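You operate a simulated robot arm through the tools that you are given. There is no shell and no other tool.

You are at the controls of a simulated robot arm. One attempt, no reset.

TASK
Bolt the green bracket on the disc with the pin.
Fine: the orange nut is in the pegs drawer; run it down tight and shut the drawer. Where these are worked on the way, their far stop is far enough and under half their travel is too little: pegs drawer.

Only the result counts: the job must be done as asked and must still hold three seconds after the hand-in. Knocking over, shifting, dropping, spilling or breaking anything else fails it.

THE ROBOT
A 6-joint arm with a fingered hand, fixed in place. Base frame: the origin is on the floor under the middle of its stand, x ahead of it, y to its left, z up; the work surface is at about z = 85. Lengths are in cm, angles in degrees, forces in N, time in s.
With the tool pointing down near the work surface it reaches from about 30 to 92 cm from the base axis. Its first joint turns from -166.0 to 166.0 degrees. Payload 5 kg.
Tool frame: the origin (TCP) lies between the finger pads and is the grasp point; the fingertips stand 3.7 cm ahead of it; z points along the fingers, y is the line along which they close. The gripper opens to 12.4 cm; its body begins 4.3 cm behind the TCP. The gripper is a hand of 3 fingers: y runs from the thumb to the fingers, the wrist lies at [-2.1, -12.5, -21.5] in the tool frame, and closing takes about 1.5 s.
Orientation is told as [roll, pitch, yaw] about the base's x, y, z axes, in that order, counted from this pose: with the fingers straight down and the wrist toward the robot, the tool's x, y and z point along [0, 1, 0], [1, 0, 0] and [0, 0, -1] of the base frame.

THE INTERFACE
- The arm moves only by the tool play_rows. Its argument "deltas" is a list of rows, each a list of 2 entries, a list of its own where there are three numbers: the turn, a rotation vector about the tool's x, y, z in degrees, then the shift along the tool's x, y, z in cm. In form: [[[wx, wy, wz], [dx, dy, dz]], ...]. A call has 1 to 20 rows; each row is the pose to reach, as a shift and turn from the pose commanded when the call began, along the tool's axes at that moment. "hand" is the opening, from 0 (shut) to 1 (fully open), set as the call begins (left out, the last holds). Each row takes 0.2 s and may step no farther than 5 cm and 8.6 degrees from the row before; otherwise, or with a gripper value out of range, the whole call is refused. A pose out of reach is approached as far as the arm can. The call stops where the force on the tool passes 40 N (or 10 N more than at its start, if that is more) or the arm is blocked; 0.2 s more then pass. The fingers move at their own pace (about 7.2 cm/s each) and stop on an object; they squeeze with about 29 N. The grip force told is the motor's: it shows also when the fingers shut on nothing. Time passes only in rows, and 0.2 s behind the last, so rows that repeat a pose let the fingers close. The reply holds the time, the measured pose of the TCP, the force on the tool along the base axes, the opening and the grip force, in the units named above and with some noise, with the torque about the TCP (base axes, N m) and any sound that the robot's microphone picked up.
- Cameras (640 x 400 px; columns grow to the right, rows downward): "scene" is fixed at [21.85, 50.04, 156.72]; the picture's right is [-0.85, -0.53, 0.00], its down [-0.27, 0.43, -0.86] and it looks along [0.46, -0.73, -0.51] (base axes); focal length 354 px, centre (320, 200). "wrist" rides on the gripper at [7.2, -10.4, -15.4] in the tool frame; the picture's right is [-0.83, 0.26, -0.49], its down [-0.51, -0.72, 0.47] and it looks along [-0.23, 0.64, 0.73] (tool axes); focal length 243 px, centre (320, 200). There is no depth. A picture from a camera that has moved, and an enlarged one, comes with that camera's place and axes in the base frame and with its lens.
- get_image(camera): a new picture of that camera. It takes no simulated time.
- finger_targets(index, middle, thumb_bend, thumb_turn): sets how far each is bent, from 0 (flat) to 100 (curled in); at 30 the hand is open as for a grip, at 70 the pads meet at the TCP. One left out holds its place. A second passes; each finger stops where it meets its share of the squeeze, and holds until it gets a number again. A gripper value or a shape takes the hand back. It gives what a move gives, with no picture; readings hold the bend of each and the force on the fingers (four entries, about 0 where the hand has none), thumb and palm. thumb_turn goes from beside the hand (0) to across from the fingers (100), as for a grip.
- grasp_type(shape): the hand has 3 fingers and takes this shape, open, in about a second: jaw (thumb against the fingers, like two jaws); tri (thumb and two fingers); tip (a fingertip pinch); poke (one finger out to press); point (the index stretched); flat (the hand flat); cup (the hand cupped); fist (a fist). The gripper value then closes the fingers along that shape, each until it touches; the sizes above hold for jaw. It gives what a move gives, with no picture.
- close_up(camera, box): a new picture of the part [left, top, right, bottom] of that camera's present view, enlarged. It takes no simulated time.
- job_done(): hands the job in; it is judged then, once.

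Nothing tells you positions but the pictures and the camera data. Unless the task says otherwise, let go and move clear before handing in.

The tools are called after "Request:" by a JSON object that holds its "fn" and its "kwargs". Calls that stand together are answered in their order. play_rows: Moves the arm, as the interface text tells. Its arguments: {"type":"object","properties":{"deltas":{"type":"array","items":{"type":"array"}},"hand":{"type":"number"}},"required":["deltas"]} The other tools are called the same way: grasp_type (shape) gives the hand a shape; finger_targets (index, middle, thumb_bend, thumb_turn) moves the fingers one by one; get_image (camera) takes a picture; close_up (camera, box) takes an enlarged picture of a part of a camera's view; job_done () hands the job in.

At the start:

```text
clock: 0.0
tool_pos: [61.83, -41.43, 110.86]
ee_rot: [0.0, 0.0, -0.1]
ft_force: [0.3, 0.3, -0.4]
torque: [0.01, 0.0, -0.01]
grip_width: 12.33
grip_force: 0.0
shape: jaw
bend: [30.0, 30.0, 30.0, 98.0]
finger forces: [0.1, 0.0, 0.0, 0.0, 0.0, 0.0]
```

scene: 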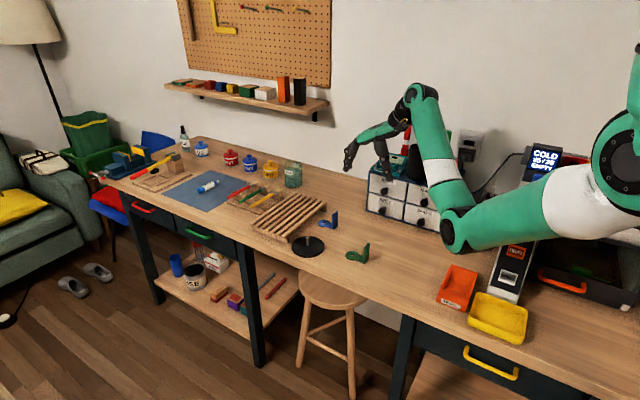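
wrist: 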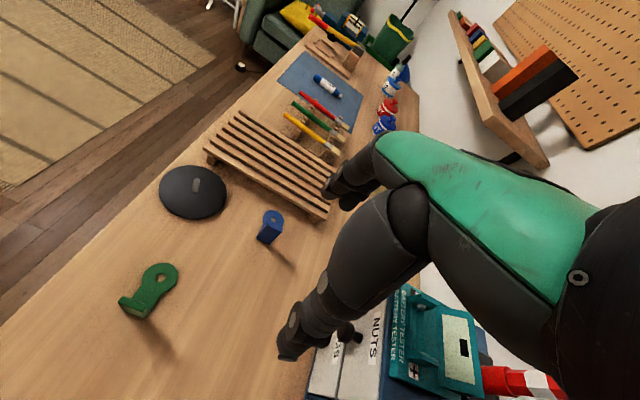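

I see a bench with a black disc with a pin, a green bracket and a blue bracket near it, and a small drawer cabinet behind the hand. I'll look closer at these before moving.

Request:
{"fn": "close_up", "kwargs": {"camera": "scene", "box": [350, 120, 480, 240]}}

Request:
{"fn": "close_up", "kwargs": {"camera": "scene", "box": [270, 190, 400, 270]}}

Request:
{"fn": "close_up", "kwargs": {"camera": "wrist", "box": [90, 140, 310, 340]}}

Request:
{"fn": "close_up", "kwargs": {"camera": "wrist", "box": [260, 260, 580, 400]}}

```text
3.33 times, centred on (415, 180) of scene
camera zoom: at [21.85, 50.04, 156.72], right [-0.85, -0.53, 0.0], down [-0.27, 0.43, -0.86], along [0.46, -0.73, -0.51], focal length 1180 px, centre (3, 267)
```

zoom: 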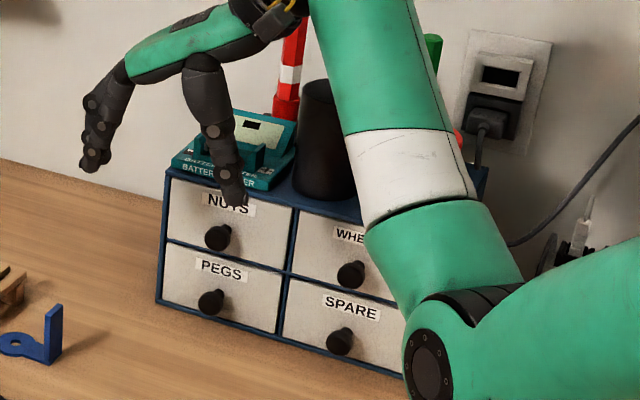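

```text
4.92 times, centred on (335, 230) of scene
camera zoom: at [21.85, 50.04, 156.72], right [-0.85, -0.53, 0.0], down [-0.27, 0.43, -0.86], along [0.46, -0.73, -0.51], focal length 1743 px, centre (246, 52)
```

zoom: 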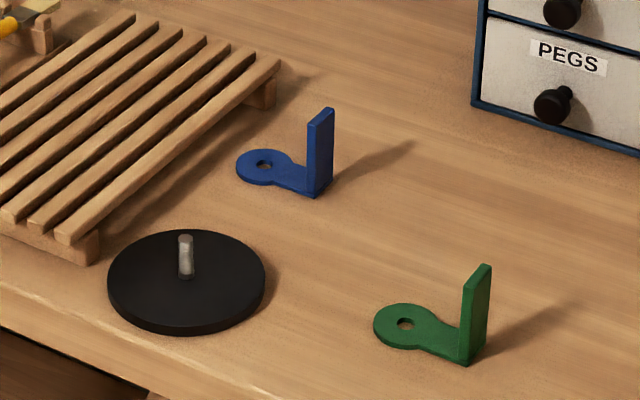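

```text
2.00 times, centred on (200, 240) of wrist
camera zoom: at [51.37, -34.19, 126.25], right [0.26, -0.83, 0.49], down [-0.72, -0.51, -0.47], along [0.64, -0.23, -0.73], focal length 485 px, centre (560, 120)
```

zoom: 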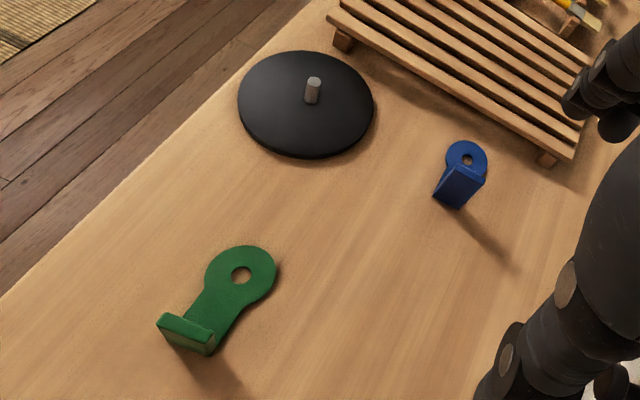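

```text
2.00 times, centred on (420, 330) of wrist
camera zoom: at [51.37, -34.19, 126.25], right [0.26, -0.83, 0.49], down [-0.72, -0.51, -0.47], along [0.64, -0.23, -0.73], focal length 485 px, centre (120, -60)
```

zoom: 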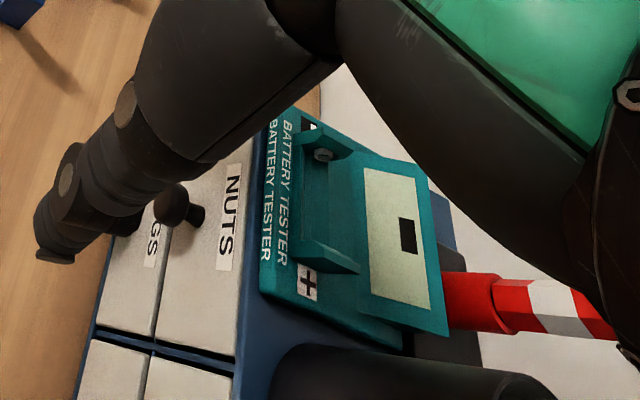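

The pegs drawer knob is at about (60.6, -53, 88.5) with the cabinet front facing +y. The disc is at about (73, -24), and the green bracket has its hole near (59.5, -28.6) and its upright at x≈55. First I'll tilt the hand toward the drawer and take a look from there.

Request:
{"fn": "play_rows", "kwargs": {"deltas": [[[0, -7.5, 0], [0, 0, 1]], [[0, -15, 0], [0, -0.3, 2.5]], [[0, -22.5, 0], [0, -0.6, 4]], [[0, -30, 0], [0, -0.9, 5.5]], [[0, -37.5, 0], [0, -1.2, 7]], [[0, -45, 0], [0, -1.2, 8.5]], [[0, -52.5, 0], [0, -1.2, 10]], [[0, -60, 0], [-0.6, -1.2, 10.9]], [[0, -60, 0], [-0.6, -1.2, 10.9]]], "hand": 0.6}}

Request:
{"fn": "get_image", "kwargs": {"camera": "scene"}}

Request:
{"fn": "get_image", "kwargs": {"camera": "wrist"}}

```text
clock: 2.0
tool_pos: [60.65, -42.07, 99.82]
ee_rot: [-60.1, 0.1, 0.0]
ft_force: [-0.4, 0.5, 0.3]
torque: [-0.04, 0.0, -0.03]
grip_width: 7.47
grip_force: 0.1
shape: jaw
bend: [73.0, 41.0, 64.0, 100.0]
finger forces: [0.0, 0.0, 0.1, 0.1, 0.0, 0.1]
```

```text
taken
```

scene: 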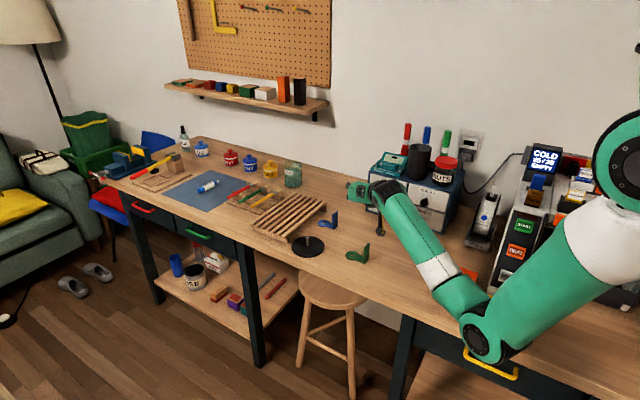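

```text
taken
camera wrist: at [50.19, -25.12, 101.29], right [0.26, 0.01, 0.97], down [-0.72, -0.66, 0.2], along [0.64, -0.75, -0.16], focal length 243 px, centre (320, 200)
```

wrist: 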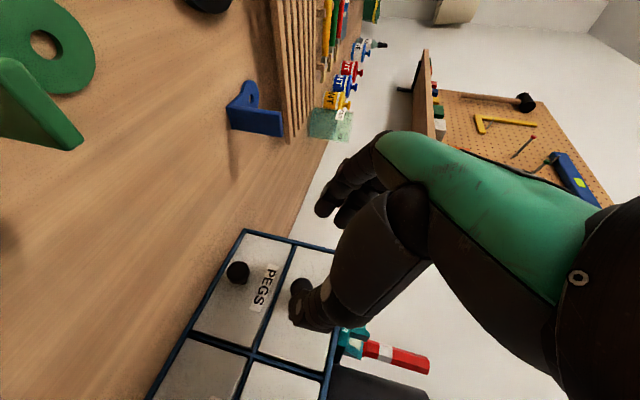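

The hand is tilted and I can see the pegs knob at about (60.3, -53.3, 88.4). I'll check the finger shape and the knob up close before I approach.

Request:
{"fn": "close_up", "kwargs": {"camera": "wrist", "box": [150, 150, 450, 400]}}

Request:
{"fn": "close_up", "kwargs": {"camera": "scene", "box": [330, 120, 530, 345]}}

```text
1.60 times, centred on (300, 275) of wrist
camera zoom: at [50.19, -25.12, 101.29], right [0.26, 0.01, 0.97], down [-0.72, -0.66, 0.2], along [0.64, -0.75, -0.16], focal length 388 px, centre (352, 80)
```

zoom: 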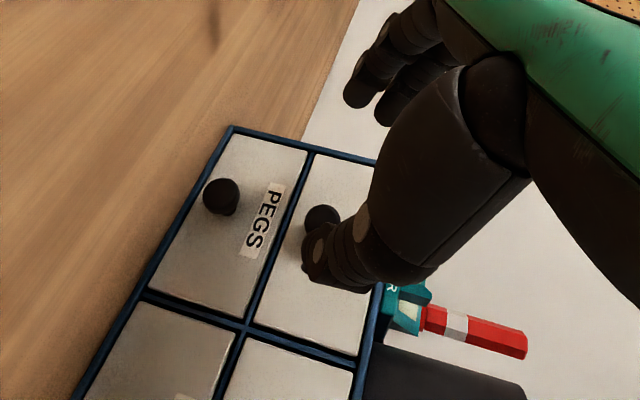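

```text
1.78 times, centred on (430, 232) of scene
camera zoom: at [21.85, 50.04, 156.72], right [-0.85, -0.53, 0.0], down [-0.27, 0.43, -0.86], along [0.46, -0.73, -0.51], focal length 630 px, centre (124, 142)
```

zoom: 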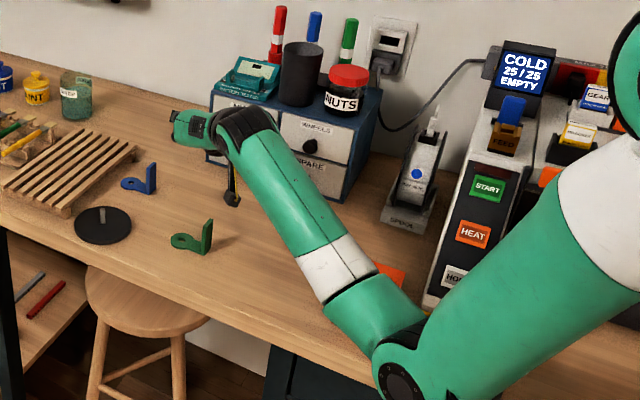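

I'll lower the hand in front of the drawer and stop just short of the knob to check alignment.

Request:
{"fn": "play_rows", "kwargs": {"deltas": [[[0, 0, 0], [1.73, 0, 1]], [[0, 0, 0], [3.46, -0.1, 2]], [[0, 0, 0], [4.95, -0.2, 3.43]], [[0, 0, 0], [6.18, -0.3, 5.3]], [[0, 0, 0], [6.9, -0.35, 7.45]], [[0, 0, 0], [6.67, -0.35, 9.05]], [[0, 0, 0], [5.92, -0.35, 10.35]], [[0, 0, 0], [5.92, -0.35, 10.35]]], "hand": 0.5}}

Request:
{"fn": "get_image", "kwargs": {"camera": "wrist"}}

Request:
{"fn": "get_image", "kwargs": {"camera": "scene"}}

```text
clock: 3.8
tool_pos: [60.19, -48.08, 89.51]
ee_rot: [-60.1, -0.1, 0.0]
ft_force: [-0.9, -0.3, -0.7]
torque: [-0.04, -0.01, -0.03]
grip_width: 6.26
grip_force: 0.1
shape: jaw
bend: [74.0, 45.0, 69.0, 100.0]
finger forces: [0.1, 0.0, 0.0, 0.1, 0.1, 0.1]
```

```text
taken
camera wrist: at [49.74, -31.18, 91.09], right [0.26, 0.01, 0.97], down [-0.72, -0.66, 0.2], along [0.64, -0.75, -0.16], focal length 243 px, centre (320, 200)
```

wrist: 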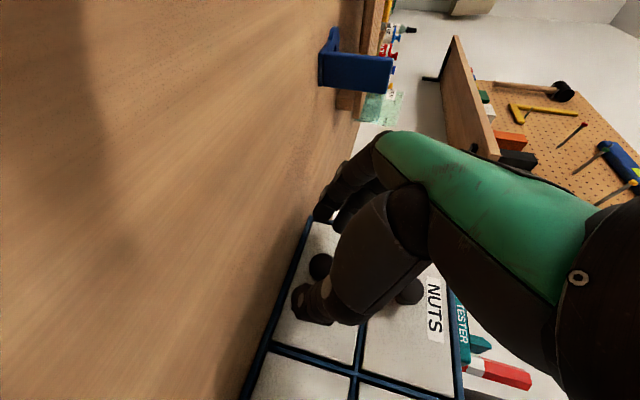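

```text
taken
```

scene: 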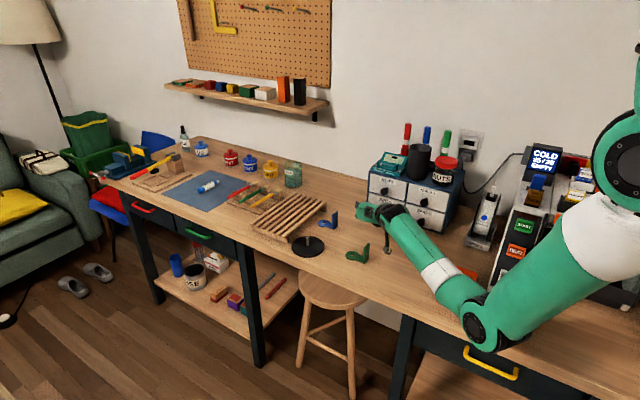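

The knob sits between the fingers and thumb. I'll move in the last 3 cm and close on it.

Request:
{"fn": "play_rows", "kwargs": {"deltas": [[[0, 0, 0], [-0.5, 0.1, 0.87]], [[0, 0, 0], [-1.0, 0.1, 1.73]], [[0, 0, 0], [-1.5, 0.1, 2.6]], [[0, 0, 0], [-1.5, 0.1, 2.6]]]}}

Request:
{"fn": "get_image", "kwargs": {"camera": "wrist"}}

Request:
{"fn": "close_up", "kwargs": {"camera": "scene", "box": [340, 150, 480, 270]}}

```text
clock: 4.8
tool_pos: [60.54, -50.83, 89.6]
ee_rot: [-60.1, 0.0, 0.2]
ft_force: [1.2, 10.0, 1.2]
torque: [-0.03, -0.03, 0.41]
grip_width: 6.31
grip_force: 0.1
shape: jaw
bend: [74.0, 44.0, 69.0, 100.0]
finger forces: [0.0, 9.8, 0.0, 0.1, 0.1, 0.0]
```

```text
taken
camera wrist: at [49.92, -34.02, 91.11], right [0.26, 0.01, 0.97], down [-0.72, -0.66, 0.2], along [0.64, -0.75, -0.17], focal length 243 px, centre (320, 200)
```

wrist: 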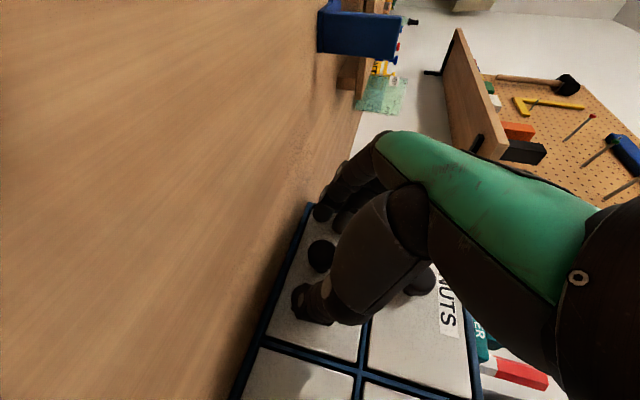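

```text
3.33 times, centred on (410, 210) of scene
camera zoom: at [21.85, 50.04, 156.72], right [-0.85, -0.53, 0.0], down [-0.27, 0.43, -0.86], along [0.46, -0.73, -0.51], focal length 1180 px, centre (20, 167)
```

zoom: 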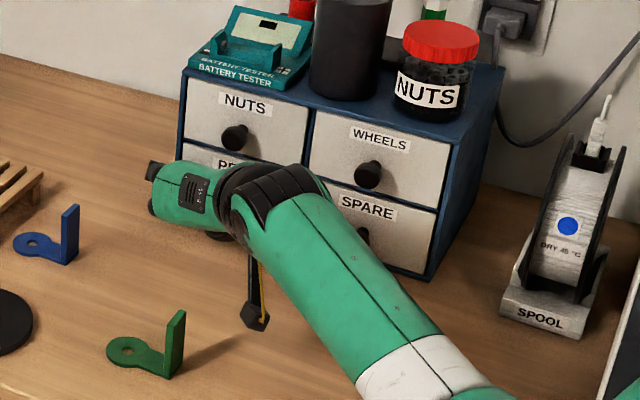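

The middle finger just touched the drawer front. I'll back off half a centimetre and close on the knob.

Request:
{"fn": "play_rows", "kwargs": {"deltas": [[[0, 0, 0], [0.25, 0, -0.43]], [[0, 0, 0], [0.25, 0, -0.43]], [[0, 0, 0], [0.25, 0, -0.43]], [[0, 0, 0], [0.25, 0, -0.43]], [[0, 0, 0], [0.25, 0, -0.43]], [[0, 0, 0], [0.25, 0, -0.43]], [[0, 0, 0], [0.25, 0, -0.43]], [[0, 0, 0], [0.25, 0, -0.43]]], "hand": 0}}

Request:
{"fn": "get_image", "kwargs": {"camera": "wrist"}}

```text
clock: 6.6
tool_pos: [60.22, -50.46, 89.37]
ee_rot: [-59.8, 0.2, -0.1]
ft_force: [-21.4, 10.7, -15.9]
torque: [0.43, 0.31, -0.71]
grip_width: 1.23
grip_force: 29.3
shape: jaw
bend: [70.0, 56.0, 72.0, 100.0]
finger forces: [26.2, 0.0, 0.1, 0.0, 35.5, 0.0]
```

```text
taken
camera wrist: at [49.8, -33.55, 90.98], right [0.27, 0.01, 0.96], down [-0.72, -0.66, 0.2], along [0.64, -0.75, -0.17], focal length 243 px, centre (320, 200)
```

wrist: 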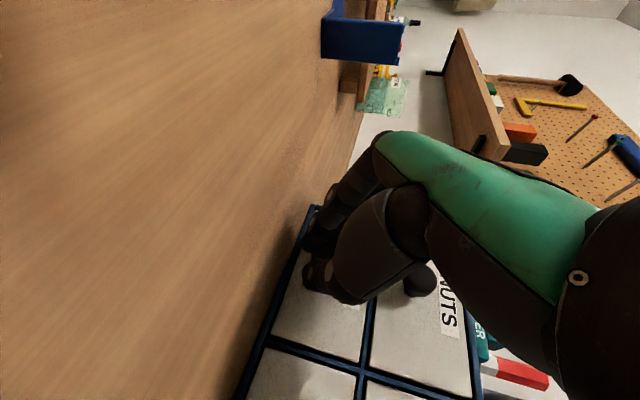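

The knob is gripped. I'll pull the drawer out slowly along +y.

Request:
{"fn": "play_rows", "kwargs": {"deltas": [[[0, 0, 0], [0.25, -0.15, -0.43]], [[0, 0, 0], [0.5, -0.2, -0.87]], [[0, 0, 0], [0.75, -0.2, -1.3]], [[0, 0, 0], [1.0, -0.2, -1.73]], [[0, 0, 0], [1.25, -0.2, -2.17]], [[0, 0, 0], [1.5, -0.2, -2.6]], [[0, 0, 0], [1.75, -0.2, -3.03]], [[0, 0, 0], [2.0, -0.2, -3.46]]]}}

Request:
{"fn": "get_image", "kwargs": {"camera": "wrist"}}

Request:
{"fn": "close_up", "kwargs": {"camera": "scene", "box": [340, 150, 480, 270]}}

```text
clock: 8.4
tool_pos: [60.12, -46.66, 89.45]
ee_rot: [-59.8, 0.2, -0.1]
ft_force: [-13.2, -0.3, -21.7]
torque: [0.45, 0.18, -0.43]
grip_width: 1.14
grip_force: 29.5
shape: jaw
bend: [70.0, 56.0, 72.0, 100.0]
finger forces: [28.7, 0.0, 0.0, 0.1, 29.8, 0.1]
```

```text
taken
camera wrist: at [49.67, -29.67, 90.99], right [0.26, 0.01, 0.96], down [-0.72, -0.66, 0.2], along [0.64, -0.75, -0.17], focal length 243 px, centre (320, 200)
```

wrist: 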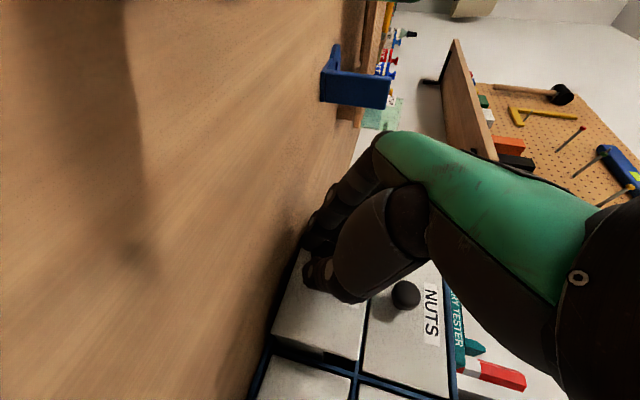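

```text
3.33 times, centred on (410, 210) of scene
camera zoom: at [21.85, 50.04, 156.72], right [-0.85, -0.53, 0.0], down [-0.27, 0.43, -0.86], along [0.46, -0.73, -0.51], focal length 1180 px, centre (20, 167)
```

zoom: 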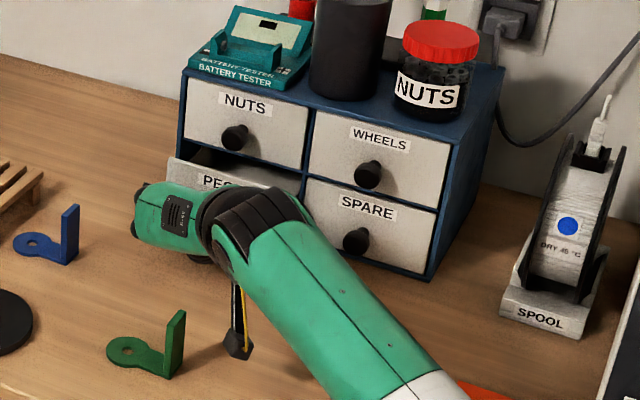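

The drawer is sliding with the hand. I'll keep pulling toward its far stop.

Request:
{"fn": "play_rows", "kwargs": {"deltas": [[[0, 0, 0], [0.4, -0.1, -0.4]], [[0, 0, 0], [0.65, -0.15, -0.83]], [[0, 0, 0], [0.9, -0.15, -1.26]], [[0, 0, 0], [1.15, -0.15, -1.69]], [[0, 0, 0], [1.4, -0.15, -2.12]], [[0, 0, 0], [1.65, -0.15, -2.55]], [[0, 0, 0], [1.9, -0.15, -2.98]], [[0, 0, 0], [2.15, -0.15, -3.41]]]}}

Request:
{"fn": "close_up", "kwargs": {"camera": "scene", "box": [340, 150, 480, 270]}}

```text
clock: 10.2
tool_pos: [60.01, -42.51, 89.41]
ee_rot: [-60.0, 0.0, 0.0]
ft_force: [-7.5, 0.0, -14.0]
torque: [0.31, 0.07, -0.3]
grip_width: 1.14
grip_force: 29.5
shape: jaw
bend: [70.0, 56.0, 72.0, 100.0]
finger forces: [24.0, 0.2, 0.0, 0.0, 27.7, 0.0]
```

```text
3.33 times, centred on (410, 210) of scene
camera zoom: at [21.85, 50.04, 156.72], right [-0.85, -0.53, 0.0], down [-0.27, 0.43, -0.86], along [0.46, -0.73, -0.51], focal length 1180 px, centre (20, 167)
```

zoom: 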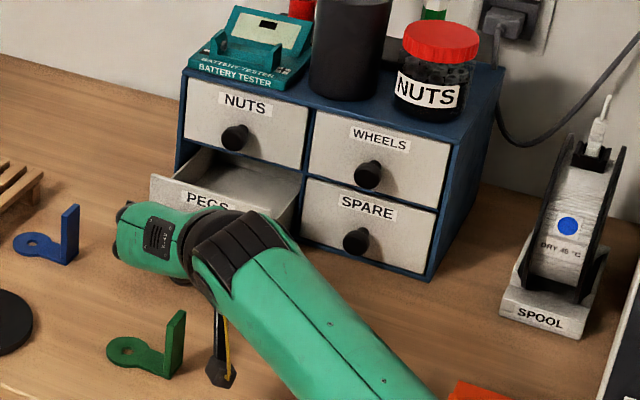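

Request:
{"fn": "play_rows", "kwargs": {"deltas": [[[0, 0, 0], [0.4, -0.1, -0.4]], [[0, 0, 0], [0.65, -0.15, -0.83]], [[0, 0, 0], [0.9, -0.15, -1.26]], [[0, 0, 0], [1.15, -0.15, -1.69]], [[0, 0, 0], [1.4, -0.15, -2.12]], [[0, 0, 0], [1.65, -0.15, -2.55]]]}}

Request:
{"fn": "close_up", "kwargs": {"camera": "scene", "box": [340, 150, 480, 270]}}

Request:
{"fn": "get_image", "kwargs": {"camera": "wrist"}}

```text
clock: 11.6
tool_pos: [59.94, -39.56, 89.12]
ee_rot: [-60.0, 0.1, -0.1]
ft_force: [-11.4, -1.4, -3.7]
torque: [0.08, 0.06, -0.38]
grip_width: 1.09
grip_force: 28.9
shape: jaw
bend: [70.0, 56.0, 72.0, 100.0]
finger forces: [16.8, 1.3, 0.0, 0.0, 28.4, 0.0]
```

```text
3.33 times, centred on (410, 210) of scene
camera zoom: at [21.85, 50.04, 156.72], right [-0.85, -0.53, 0.0], down [-0.27, 0.43, -0.86], along [0.46, -0.73, -0.51], focal length 1180 px, centre (20, 167)
```

zoom: 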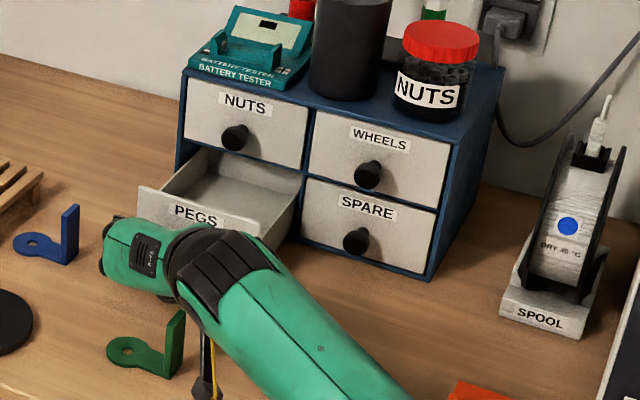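

```text
taken
camera wrist: at [49.44, -22.67, 90.71], right [0.26, 0.01, 0.96], down [-0.72, -0.66, 0.2], along [0.64, -0.75, -0.17], focal length 243 px, centre (320, 200)
```

wrist: 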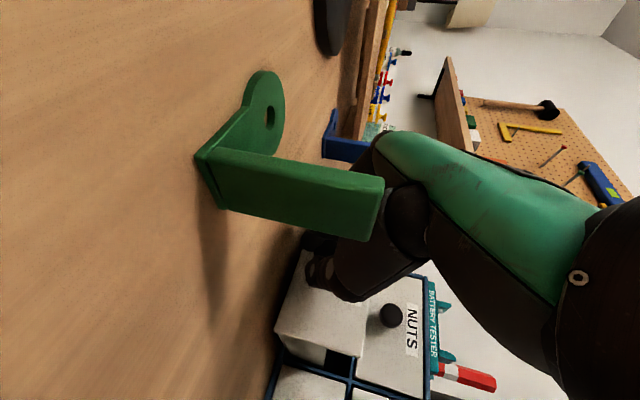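

The drawer is out about 11 cm, but the thumb is getting close to the green bracket. I'll let go here, lift straight up, and look into the drawer.

Request:
{"fn": "play_rows", "kwargs": {"deltas": [[[0, 0, 0], [0, 0, 0]], [[0, 0, 0], [0, 0, 0]], [[0, 0, 0], [0, 0, 0]], [[0, 0, 0], [0, 0, 0]], [[0, 0, 0], [0, 0, 0]]], "hand": 0.4}}

Request:
{"fn": "get_image", "kwargs": {"camera": "wrist"}}

```text
clock: 12.8
tool_pos: [60.0, -39.67, 89.25]
ee_rot: [-60.0, 0.0, 0.0]
ft_force: [0.4, -0.2, 0.5]
torque: [0.0, 0.01, 0.0]
grip_width: 4.92
grip_force: 0.0
shape: jaw
bend: [74.0, 49.0, 72.0, 100.0]
finger forces: [0.0, 0.0, 0.1, 0.0, 0.0, 0.1]
```

```text
taken
camera wrist: at [49.48, -22.65, 90.71], right [0.26, 0.01, 0.97], down [-0.72, -0.66, 0.2], along [0.64, -0.75, -0.16], focal length 243 px, centre (320, 200)
```

wrist: 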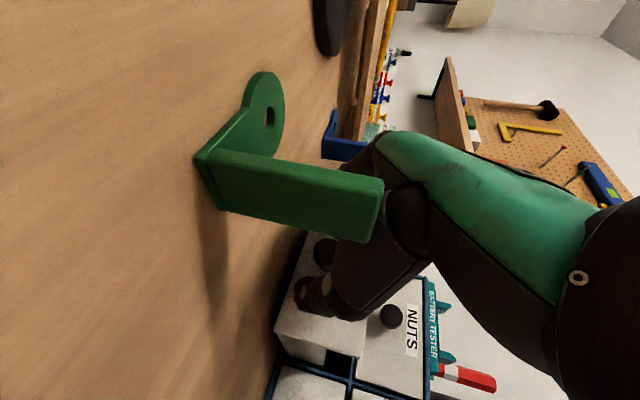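

Request:
{"fn": "play_rows", "kwargs": {"deltas": [[[0, 0, 0], [-0.72, 0, -0.76]], [[0, 0, 0], [-1.43, 0, -1.52]], [[0, 0, 0], [-2.5, 0, -2.66]], [[0, 0, 0], [-3.94, 0, -4.18]], [[0, 0, 0], [-5.7, 0, -6.1]], [[0, 0, 0], [-7.9, 0, -8.4]], [[0, 0, 0], [-10, 0, -10.6]], [[0, 0, 0], [-12.2, 0, -12.9]], [[0, 0, 0], [-12.2, 0, -12.9]]]}}

Request:
{"fn": "get_image", "kwargs": {"camera": "scene"}}

Request:
{"fn": "get_image", "kwargs": {"camera": "wrist"}}

```text
clock: 14.8
tool_pos: [60.01, -34.54, 106.07]
ee_rot: [-60.1, 0.0, 0.0]
ft_force: [0.4, 0.0, -0.3]
torque: [0.02, 0.01, 0.02]
grip_width: 4.92
grip_force: 0.1
shape: jaw
bend: [74.0, 49.0, 72.0, 100.0]
finger forces: [0.1, 0.0, 0.1, 0.0, 0.0, 0.0]
```

```text
taken
```

scene: 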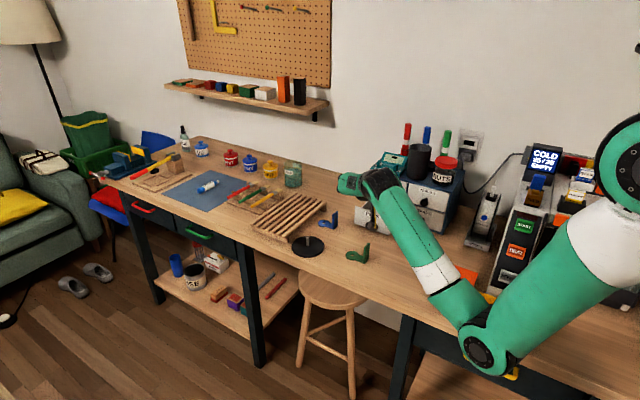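

```text
taken
camera wrist: at [49.5, -17.59, 107.68], right [0.26, 0.01, 0.96], down [-0.72, -0.66, 0.2], along [0.64, -0.75, -0.17], focal length 243 px, centre (320, 200)
```

wrist: 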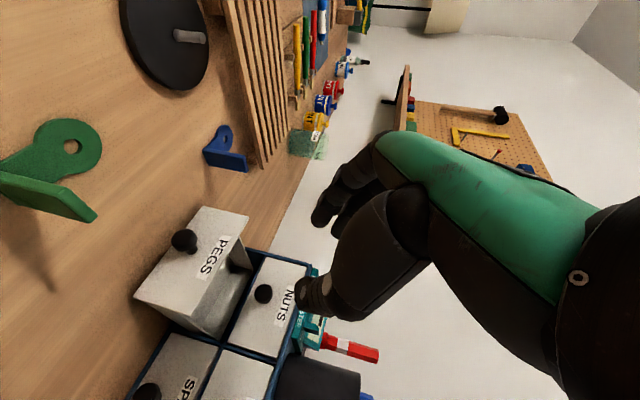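

The drawer is standing open. I'll turn the hand back to straight down near the green bracket and look again at the drawer and bracket.

Request:
{"fn": "play_rows", "kwargs": {"deltas": [[[0, 7.5, 0], [0, -0.7, -0.7]], [[0, 15, 0], [0.2, -1.4, -1.4]], [[0, 22.5, 0], [0.3, -2.1, -2.1]], [[0, 30, 0], [0.5, -2.8, -2.9]], [[0, 37.5, 0], [0.7, -3.5, -3.6]], [[0, 45, 0], [0.8, -4.2, -4.4]], [[0, 52.5, 0], [0.9, -4.9, -5.1]], [[0, 60, 0], [1.02, -5.5, -5.76]], [[0, 60, 0], [1.02, -5.5, -5.76]]], "hand": 0.6}}

Request:
{"fn": "get_image", "kwargs": {"camera": "scene"}}

Request:
{"fn": "get_image", "kwargs": {"camera": "wrist"}}

```text
clock: 16.8
tool_pos: [54.35, -28.95, 108.37]
ee_rot: [0.2, 0.0, 0.0]
ft_force: [0.4, -0.3, 0.2]
torque: [-0.03, 0.0, -0.02]
grip_width: 7.42
grip_force: 0.0
shape: jaw
bend: [73.0, 41.0, 65.0, 100.0]
finger forces: [0.1, 0.1, 0.1, 0.0, 0.0, 0.0]
```

```text
taken
```

scene: 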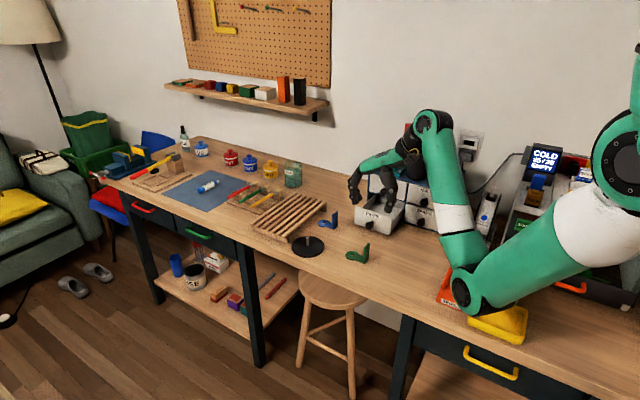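

```text
taken
camera wrist: at [43.94, -21.73, 123.81], right [0.26, -0.83, 0.49], down [-0.72, -0.51, -0.47], along [0.64, -0.23, -0.73], focal length 243 px, centre (320, 200)
```

wrist: 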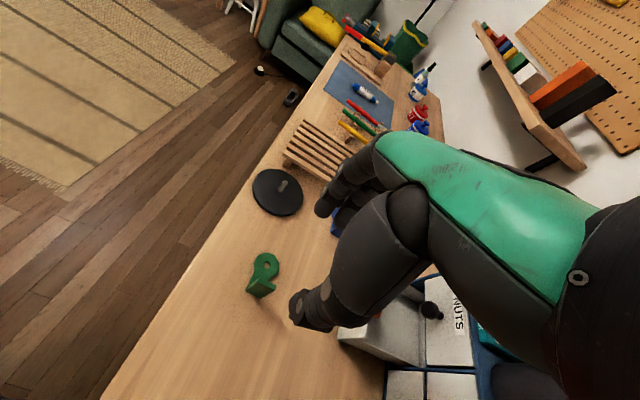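

Request:
{"fn": "close_up", "kwargs": {"camera": "wrist", "box": [320, 260, 500, 400]}}

Request:
{"fn": "close_up", "kwargs": {"camera": "scene", "box": [335, 150, 455, 270]}}

Request:
{"fn": "close_up", "kwargs": {"camera": "wrist", "box": [230, 150, 330, 320]}}

```text
2.86 times, centred on (410, 330) of wrist
camera zoom: at [43.94, -21.73, 123.81], right [0.26, -0.83, 0.49], down [-0.72, -0.51, -0.47], along [0.64, -0.23, -0.73], focal length 693 px, centre (63, -171)
```

zoom: 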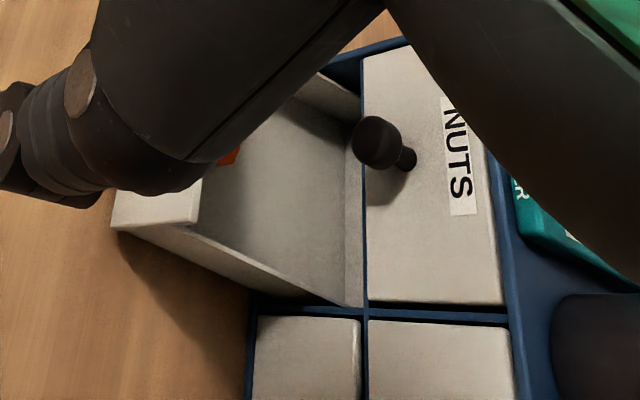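

```text
3.33 times, centred on (395, 210) of scene
camera zoom: at [21.85, 50.04, 156.72], right [-0.85, -0.53, 0.0], down [-0.27, 0.43, -0.86], along [0.46, -0.73, -0.51], focal length 1180 px, centre (70, 167)
```

zoom: 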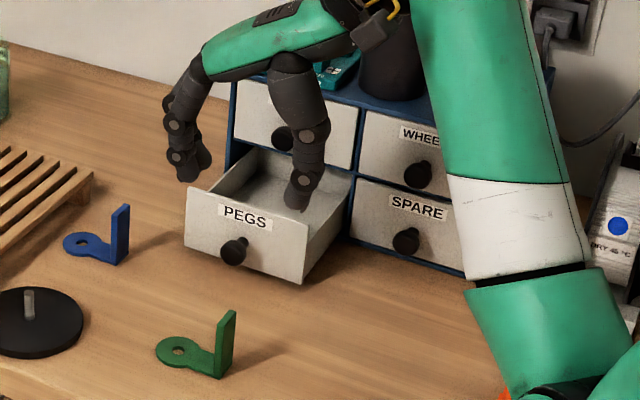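

```text
2.35 times, centred on (280, 235) of wrist
camera zoom: at [43.94, -21.73, 123.81], right [0.26, -0.83, 0.49], down [-0.72, -0.51, -0.47], along [0.64, -0.23, -0.73], focal length 571 px, centre (414, 118)
```

zoom: 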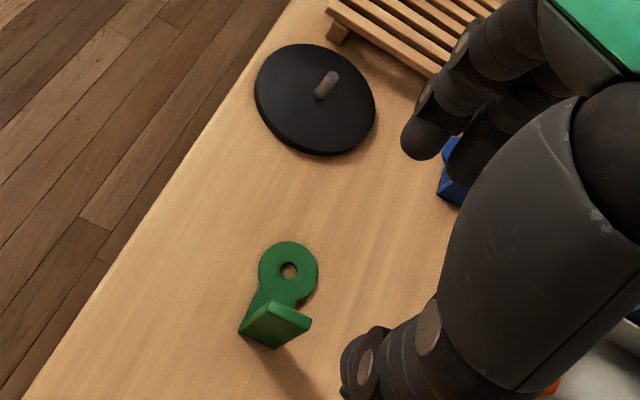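

I caught a glimpse of orange inside the drawer. I want to understand the finger shape better before I grasp the bracket.

Request:
{"fn": "close_up", "kwargs": {"camera": "wrist", "box": [260, 120, 480, 340]}}

Request:
{"fn": "close_up", "kwargs": {"camera": "scene", "box": [340, 140, 420, 220]}}

```text
1.82 times, centred on (370, 230) of wrist
camera zoom: at [43.94, -21.73, 123.81], right [0.26, -0.83, 0.49], down [-0.72, -0.51, -0.47], along [0.64, -0.23, -0.73], focal length 441 px, centre (229, 146)
```

zoom: 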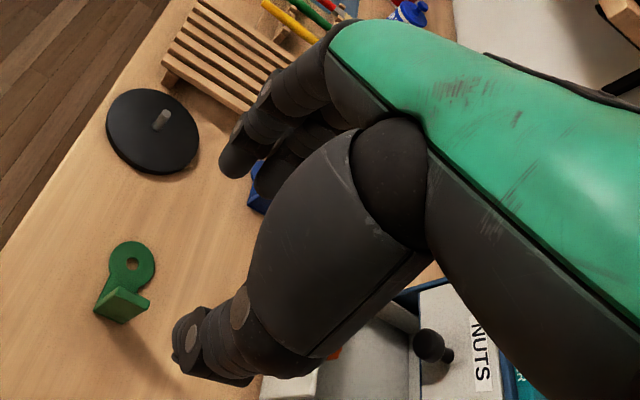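

```text
5.00 times, centred on (380, 180) of scene
camera zoom: at [21.85, 50.04, 156.72], right [-0.85, -0.53, 0.0], down [-0.27, 0.43, -0.86], along [0.46, -0.73, -0.51], focal length 1770 px, centre (20, 300)
```

zoom: 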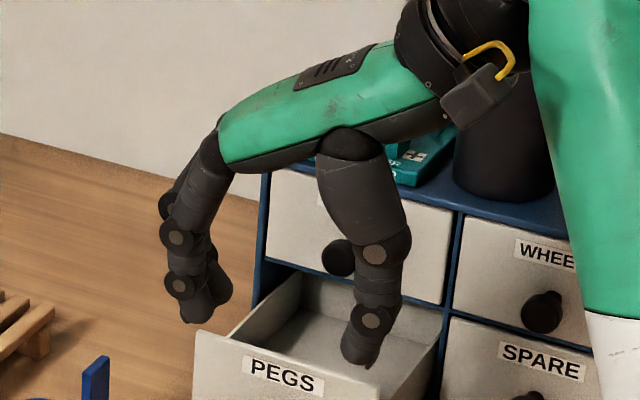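

The fingers hang about 4 cm below the TCP. I'll lower over the green bracket's upright, at about (54.8, -29.1), and check before straddling it.

Request:
{"fn": "play_rows", "kwargs": {"deltas": [[[0, 0, 0], [-0.1, 0.2, 2]], [[0, 0, 0], [-0.15, 0.4, 4]], [[0, 0, 0], [-0.15, 0.4, 6.5]], [[0, 0, 0], [-0.15, 0.4, 9]], [[0, 0, 0], [-0.15, 0.4, 11]], [[0, 0, 0], [-0.15, 0.4, 12.5]], [[0, 0, 0], [-0.15, 0.4, 12.5]]]}}

Request:
{"fn": "get_image", "kwargs": {"camera": "wrist"}}

Request:
{"fn": "close_up", "kwargs": {"camera": "scene", "box": [320, 170, 440, 290]}}

```text
clock: 18.4
tool_pos: [54.72, -29.01, 95.7]
ee_rot: [0.0, 0.0, 0.0]
ft_force: [-0.4, 0.4, -1.1]
torque: [0.03, 0.01, -0.03]
grip_width: 7.43
grip_force: 0.1
shape: jaw
bend: [73.0, 41.0, 65.0, 100.0]
finger forces: [0.0, 0.0, 0.1, 0.0, 0.0, 0.0]
```

```text
taken
camera wrist: at [44.34, -21.76, 111.12], right [0.26, -0.83, 0.49], down [-0.72, -0.51, -0.47], along [0.64, -0.23, -0.73], focal length 243 px, centre (320, 200)
```

wrist: 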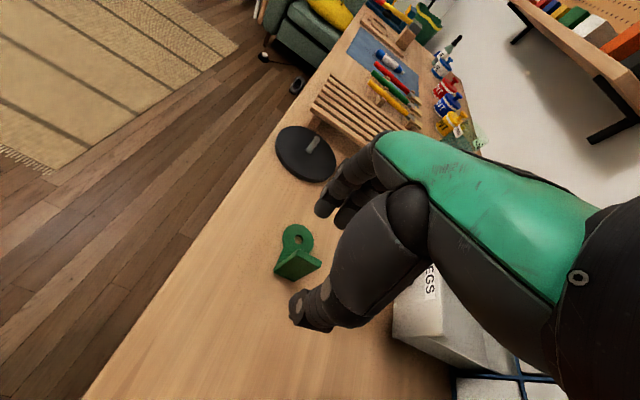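

```text
3.33 times, centred on (380, 230) of scene
camera zoom: at [21.85, 50.04, 156.72], right [-0.85, -0.53, 0.0], down [-0.27, 0.43, -0.86], along [0.46, -0.73, -0.51], focal length 1180 px, centre (120, 100)
```

zoom: 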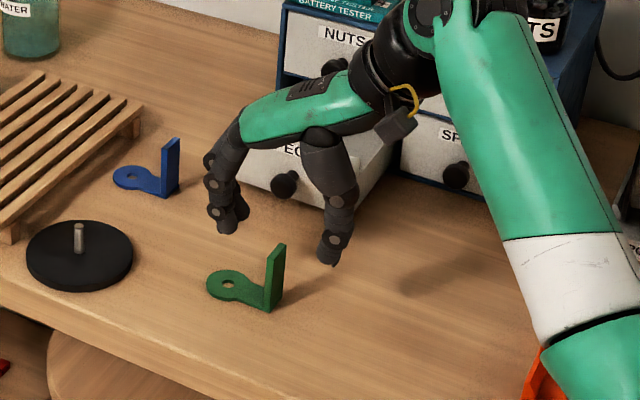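

Alignment looks good, with the upright midway between thumb and fingers. I'll descend to about z=90.4 and close.

Request:
{"fn": "play_rows", "kwargs": {"deltas": [[[0, 0, 0], [-0.1, 0, 1.5]], [[0, 0, 0], [-0.1, 0, 3]], [[0, 0, 0], [-0.1, 0, 4.2]], [[0, 0, 0], [-0.1, 0, 5.2]], [[0, 0, 0], [-0.1, 0, 5.2]]]}}

Request:
{"fn": "get_image", "kwargs": {"camera": "wrist"}}

Request:
{"fn": "close_up", "kwargs": {"camera": "scene", "box": [320, 170, 440, 290]}}

```text
clock: 19.6
tool_pos: [54.75, -29.14, 90.54]
ee_rot: [0.0, 0.0, 0.0]
ft_force: [-1.0, 0.2, -0.3]
torque: [0.01, -0.04, 0.02]
grip_width: 7.41
grip_force: 0.0
shape: jaw
bend: [73.0, 41.0, 65.0, 100.0]
finger forces: [0.0, 0.1, 0.0, 0.0, 0.1, 0.0]
```

```text
taken
camera wrist: at [44.28, -21.91, 105.98], right [0.26, -0.83, 0.49], down [-0.72, -0.51, -0.47], along [0.64, -0.23, -0.73], focal length 243 px, centre (320, 200)
```

wrist: 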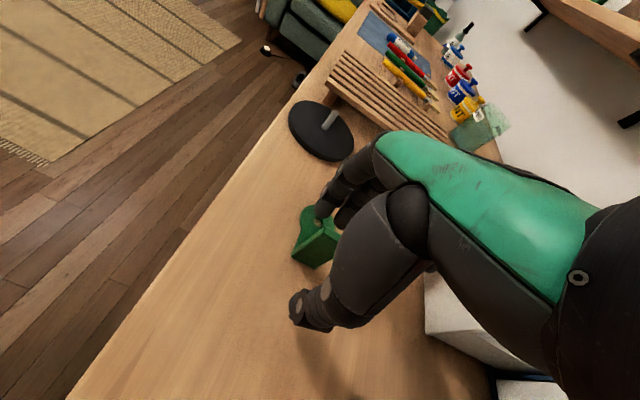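

```text
3.33 times, centred on (380, 230) of scene
camera zoom: at [21.85, 50.04, 156.72], right [-0.85, -0.53, 0.0], down [-0.27, 0.43, -0.86], along [0.46, -0.73, -0.51], focal length 1180 px, centre (120, 100)
```

zoom: 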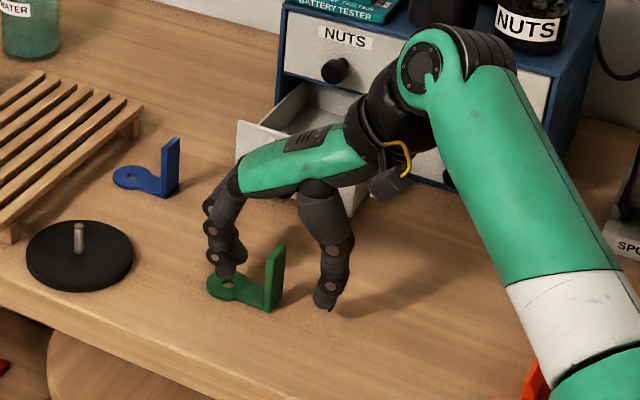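

Request:
{"fn": "play_rows", "kwargs": {"deltas": [[[0, 0, 0], [0, 0, 0]], [[0, 0, 0], [0, 0, 0]], [[0, 0, 0], [0, 0, 0]], [[0, 0, 0], [0, 0, 0]], [[0, 0, 0], [0, 0, 0]], [[0, 0, 0], [0, 0, 0]], [[0, 0, 0], [0, 0, 0]], [[0, 0, 0], [0, 0, 0]]], "hand": 0}}

Request:
{"fn": "get_image", "kwargs": {"camera": "wrist"}}

Request:
{"fn": "close_up", "kwargs": {"camera": "scene", "box": [320, 170, 440, 290]}}

```text
clock: 21.4
tool_pos: [54.64, -29.14, 90.49]
ee_rot: [0.0, 0.0, 0.0]
ft_force: [-0.5, -0.4, -0.8]
torque: [-0.01, -0.05, -0.04]
grip_width: 0.28
grip_force: 29.5
shape: jaw
bend: [68.0, 69.0, 71.0, 100.0]
finger forces: [16.9, 8.6, 0.0, 0.0, 25.7, 0.0]
```

```text
taken
camera wrist: at [44.28, -21.91, 106.0], right [0.26, -0.83, 0.49], down [-0.72, -0.51, -0.47], along [0.64, -0.23, -0.73], focal length 243 px, centre (320, 200)
```

wrist: 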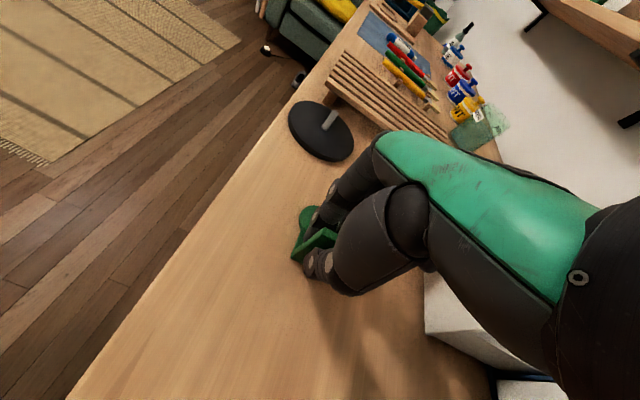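

```text
3.33 times, centred on (380, 230) of scene
camera zoom: at [21.85, 50.04, 156.72], right [-0.85, -0.53, 0.0], down [-0.27, 0.43, -0.86], along [0.46, -0.73, -0.51], focal length 1180 px, centre (120, 100)
```

zoom: 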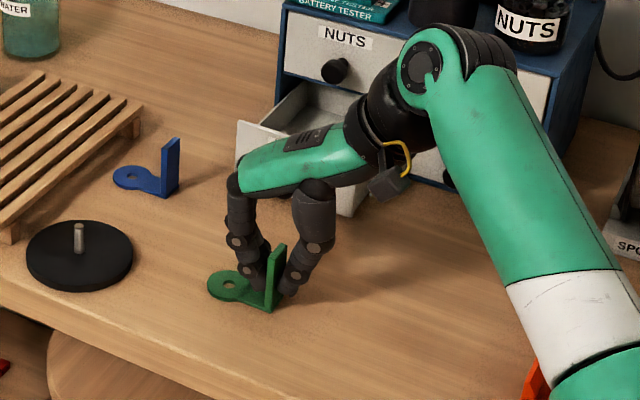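

The upright is held by both fingers and the thumb. I'll lift 9 cm and check that the bracket hangs level.

Request:
{"fn": "play_rows", "kwargs": {"deltas": [[[0, 0, 0], [0, 0, -0.7]], [[0, 0, 0], [0, 0, -1.7]], [[0, 0, 0], [0, 0, -3]], [[0, 0, 0], [0, 0, -4.5]], [[0, 0, 0], [0, 0, -6]], [[0, 0, 0], [0, 0, -7.5]], [[0, 0, 0], [0, 0, -9]], [[0, 0, 0], [0, 0, -9]]]}}

Request:
{"fn": "get_image", "kwargs": {"camera": "wrist"}}

Request:
{"fn": "close_up", "kwargs": {"camera": "wrist", "box": [250, 90, 410, 290]}}

Request:
{"fn": "close_up", "kwargs": {"camera": "scene", "box": [280, 170, 400, 270]}}

```text
clock: 23.2
tool_pos: [54.85, -29.15, 99.59]
ee_rot: [0.0, 0.1, 0.0]
ft_force: [-0.3, -0.2, -1.7]
torque: [0.0, 0.03, -0.03]
grip_width: 0.26
grip_force: 28.5
shape: jaw
bend: [68.0, 69.0, 71.0, 100.0]
finger forces: [16.6, 9.4, 0.1, 0.0, 26.0, 0.1]
```

```text
taken
camera wrist: at [44.29, -21.9, 114.95], right [0.26, -0.83, 0.49], down [-0.72, -0.51, -0.47], along [0.64, -0.23, -0.73], focal length 243 px, centre (320, 200)
```

wrist: 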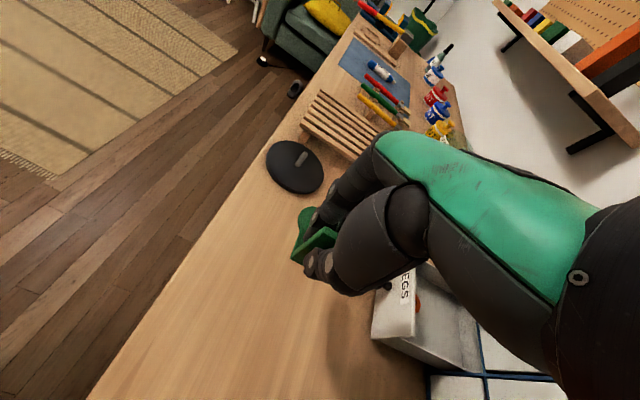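

```text
2.00 times, centred on (330, 190) of wrist
camera zoom: at [44.29, -21.9, 114.95], right [0.26, -0.83, 0.49], down [-0.72, -0.51, -0.47], along [0.64, -0.23, -0.73], focal length 485 px, centre (300, 220)
```

zoom: 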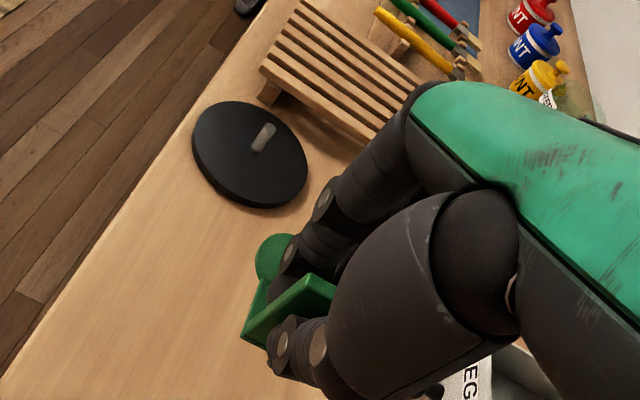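

```text
4.00 times, centred on (340, 220) of scene
camera zoom: at [21.85, 50.04, 156.72], right [-0.85, -0.53, 0.0], down [-0.27, 0.43, -0.86], along [0.46, -0.73, -0.51], focal length 1416 px, centre (240, 120)
```

zoom: 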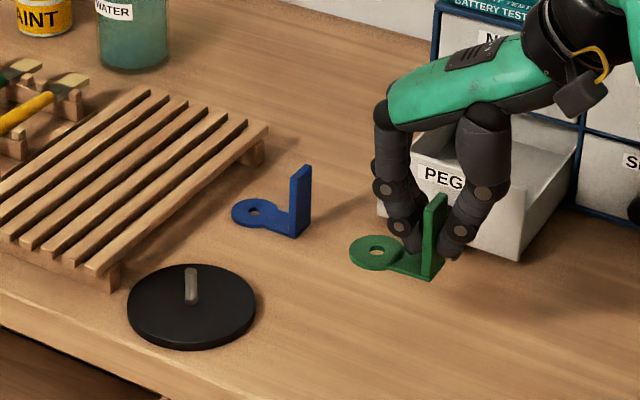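

The bracket is held level. By the scene view the hole needs to move about (+14.0, +4.1) to be over the pin. I'll move there with the bracket still above the pin top and re-measure.

Request:
{"fn": "play_rows", "kwargs": {"deltas": [[[0, 0, 0], [0.5, 1.5, 0]], [[0, 0, 0], [1.0, 3.5, 0]], [[0, 0, 0], [1.6, 5.5, 0]], [[0, 0, 0], [2.2, 7.5, 0]], [[0, 0, 0], [2.8, 9.5, 0]], [[0, 0, 0], [3.3, 11.5, 0]], [[0, 0, 0], [3.8, 13, 0]], [[0, 0, 0], [4.1, 14.0, 0]], [[0, 0, 0], [4.1, 14.0, 0]], [[0, 0, 0], [4.1, 14.0, 0]]]}}

Request:
{"fn": "close_up", "kwargs": {"camera": "scene", "box": [270, 180, 370, 270]}}

Request:
{"fn": "close_up", "kwargs": {"camera": "wrist", "box": [230, 150, 390, 290]}}

```text
clock: 25.4
tool_pos: [68.78, -25.06, 99.79]
ee_rot: [-0.1, 0.0, 0.0]
ft_force: [0.0, -0.1, -0.7]
torque: [-0.02, 0.03, 0.04]
grip_width: 0.27
grip_force: 28.8
shape: jaw
bend: [68.0, 69.0, 71.0, 100.0]
finger forces: [16.6, 9.5, 0.1, 0.0, 26.1, 0.0]
```

```text
4.44 times, centred on (320, 225) of scene
camera zoom: at [21.85, 50.04, 156.72], right [-0.85, -0.53, 0.0], down [-0.27, 0.43, -0.86], along [0.46, -0.73, -0.51], focal length 1574 px, centre (320, 89)
```

zoom: 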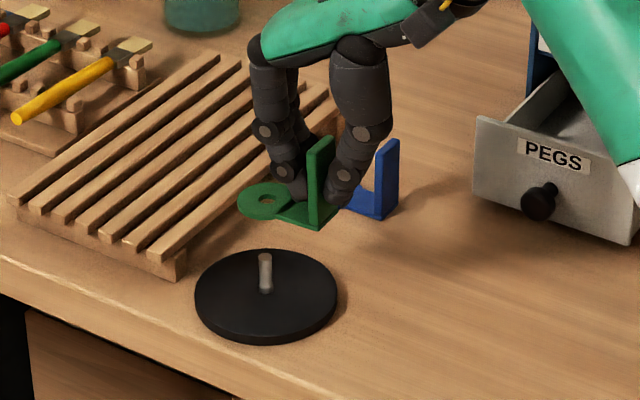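

```text
2.86 times, centred on (310, 220) of wrist
camera zoom: at [58.25, -17.83, 115.11], right [0.26, -0.83, 0.49], down [-0.72, -0.51, -0.47], along [0.64, -0.23, -0.73], focal length 693 px, centre (349, 143)
```

zoom: 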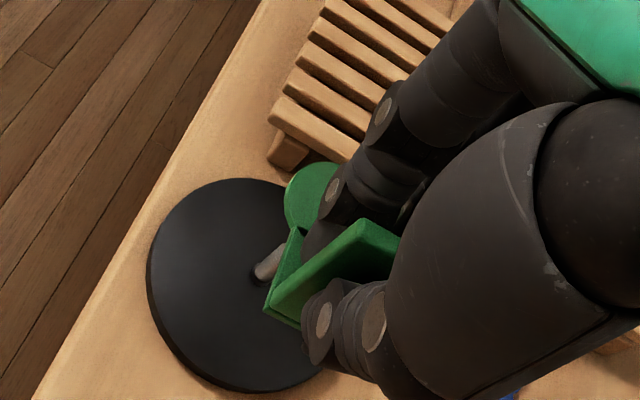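

The pin appears to be near (73.1, -24.95) with the disc top around z=86.7. I'll lower the bracket to just above the pin tip and measure the alignment where parallax is smallest.

Request:
{"fn": "play_rows", "kwargs": {"deltas": [[[0, 0, 0], [0.0, 0.1, 1]], [[0, 0, 0], [0.0, 0.2, 2]], [[0, 0, 0], [0.0, 0.2, 3]], [[0, 0, 0], [0.0, 0.2, 3.6]], [[0, 0, 0], [0.0, 0.2, 3.6]]]}}

Request:
{"fn": "close_up", "kwargs": {"camera": "scene", "box": [290, 205, 350, 265]}}

Request:
{"fn": "close_up", "kwargs": {"camera": "wrist", "box": [260, 170, 360, 270]}}

```text
clock: 26.6
tool_pos: [68.88, -25.0, 96.01]
ee_rot: [0.1, 0.0, 0.0]
ft_force: [-0.4, 0.2, -1.7]
torque: [-0.01, 0.03, -0.03]
grip_width: 0.25
grip_force: 29.5
shape: jaw
bend: [68.0, 69.0, 71.0, 100.0]
finger forces: [16.7, 9.4, 0.0, 0.1, 26.1, 0.0]
```

```text
6.67 times, centred on (320, 235) of scene
camera zoom: at [21.85, 50.04, 156.72], right [-0.85, -0.53, 0.0], down [-0.27, 0.43, -0.86], along [0.46, -0.73, -0.51], focal length 2361 px, centre (320, -33)
```

zoom: 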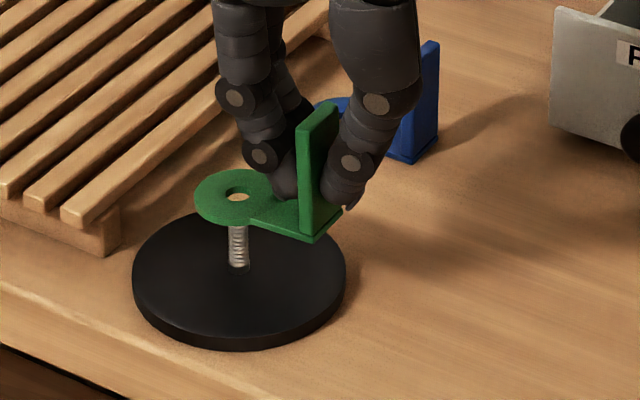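

```text
4.00 times, centred on (310, 220) of wrist
camera zoom: at [58.48, -17.82, 111.48], right [0.26, -0.83, 0.49], down [-0.72, -0.51, -0.47], along [0.64, -0.23, -0.73], focal length 970 px, centre (360, 120)
```

zoom: 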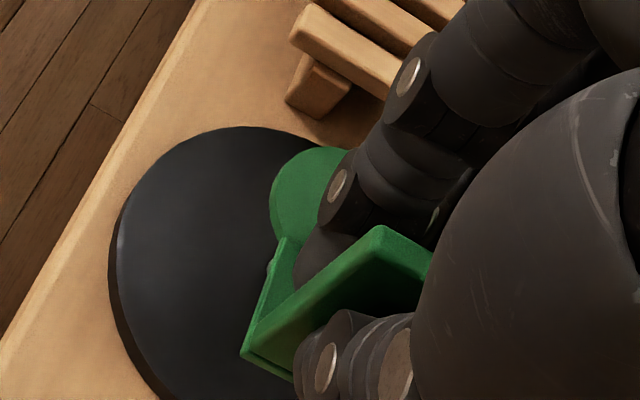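

Request:
{"fn": "close_up", "kwargs": {"camera": "scene", "box": [300, 232, 330, 258]}}

Request:
{"fn": "close_up", "kwargs": {"camera": "scene", "box": [300, 212, 330, 238]}}

```text
15.38 times, centred on (315, 245) of scene
camera zoom: at [21.85, 50.04, 156.72], right [-0.85, -0.53, 0.0], down [-0.27, 0.43, -0.86], along [0.46, -0.73, -0.51], focal length 5448 px, centre (397, -492)
```

zoom: 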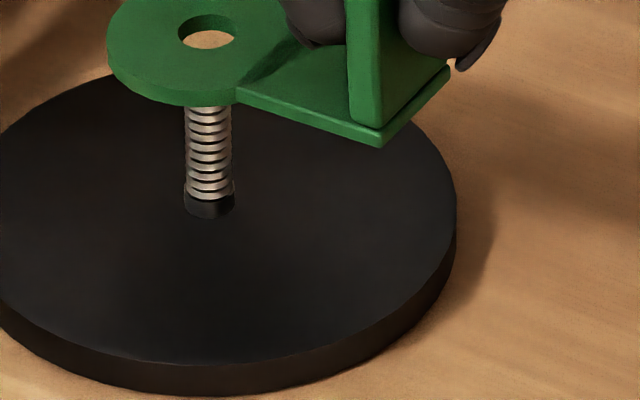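

```text
15.38 times, centred on (315, 225) of scene
camera zoom: at [21.85, 50.04, 156.72], right [-0.85, -0.53, 0.0], down [-0.27, 0.43, -0.86], along [0.46, -0.73, -0.51], focal length 5448 px, centre (397, -185)
```

zoom: 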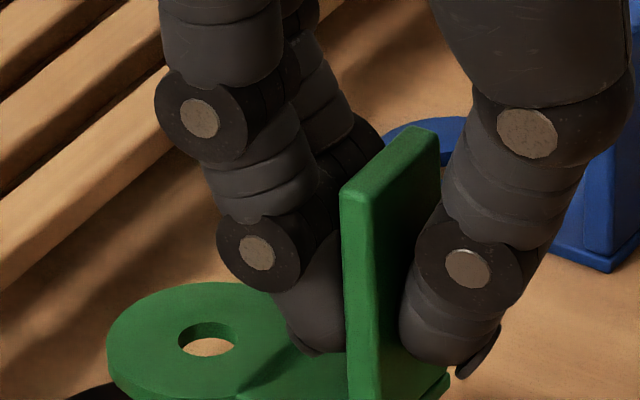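

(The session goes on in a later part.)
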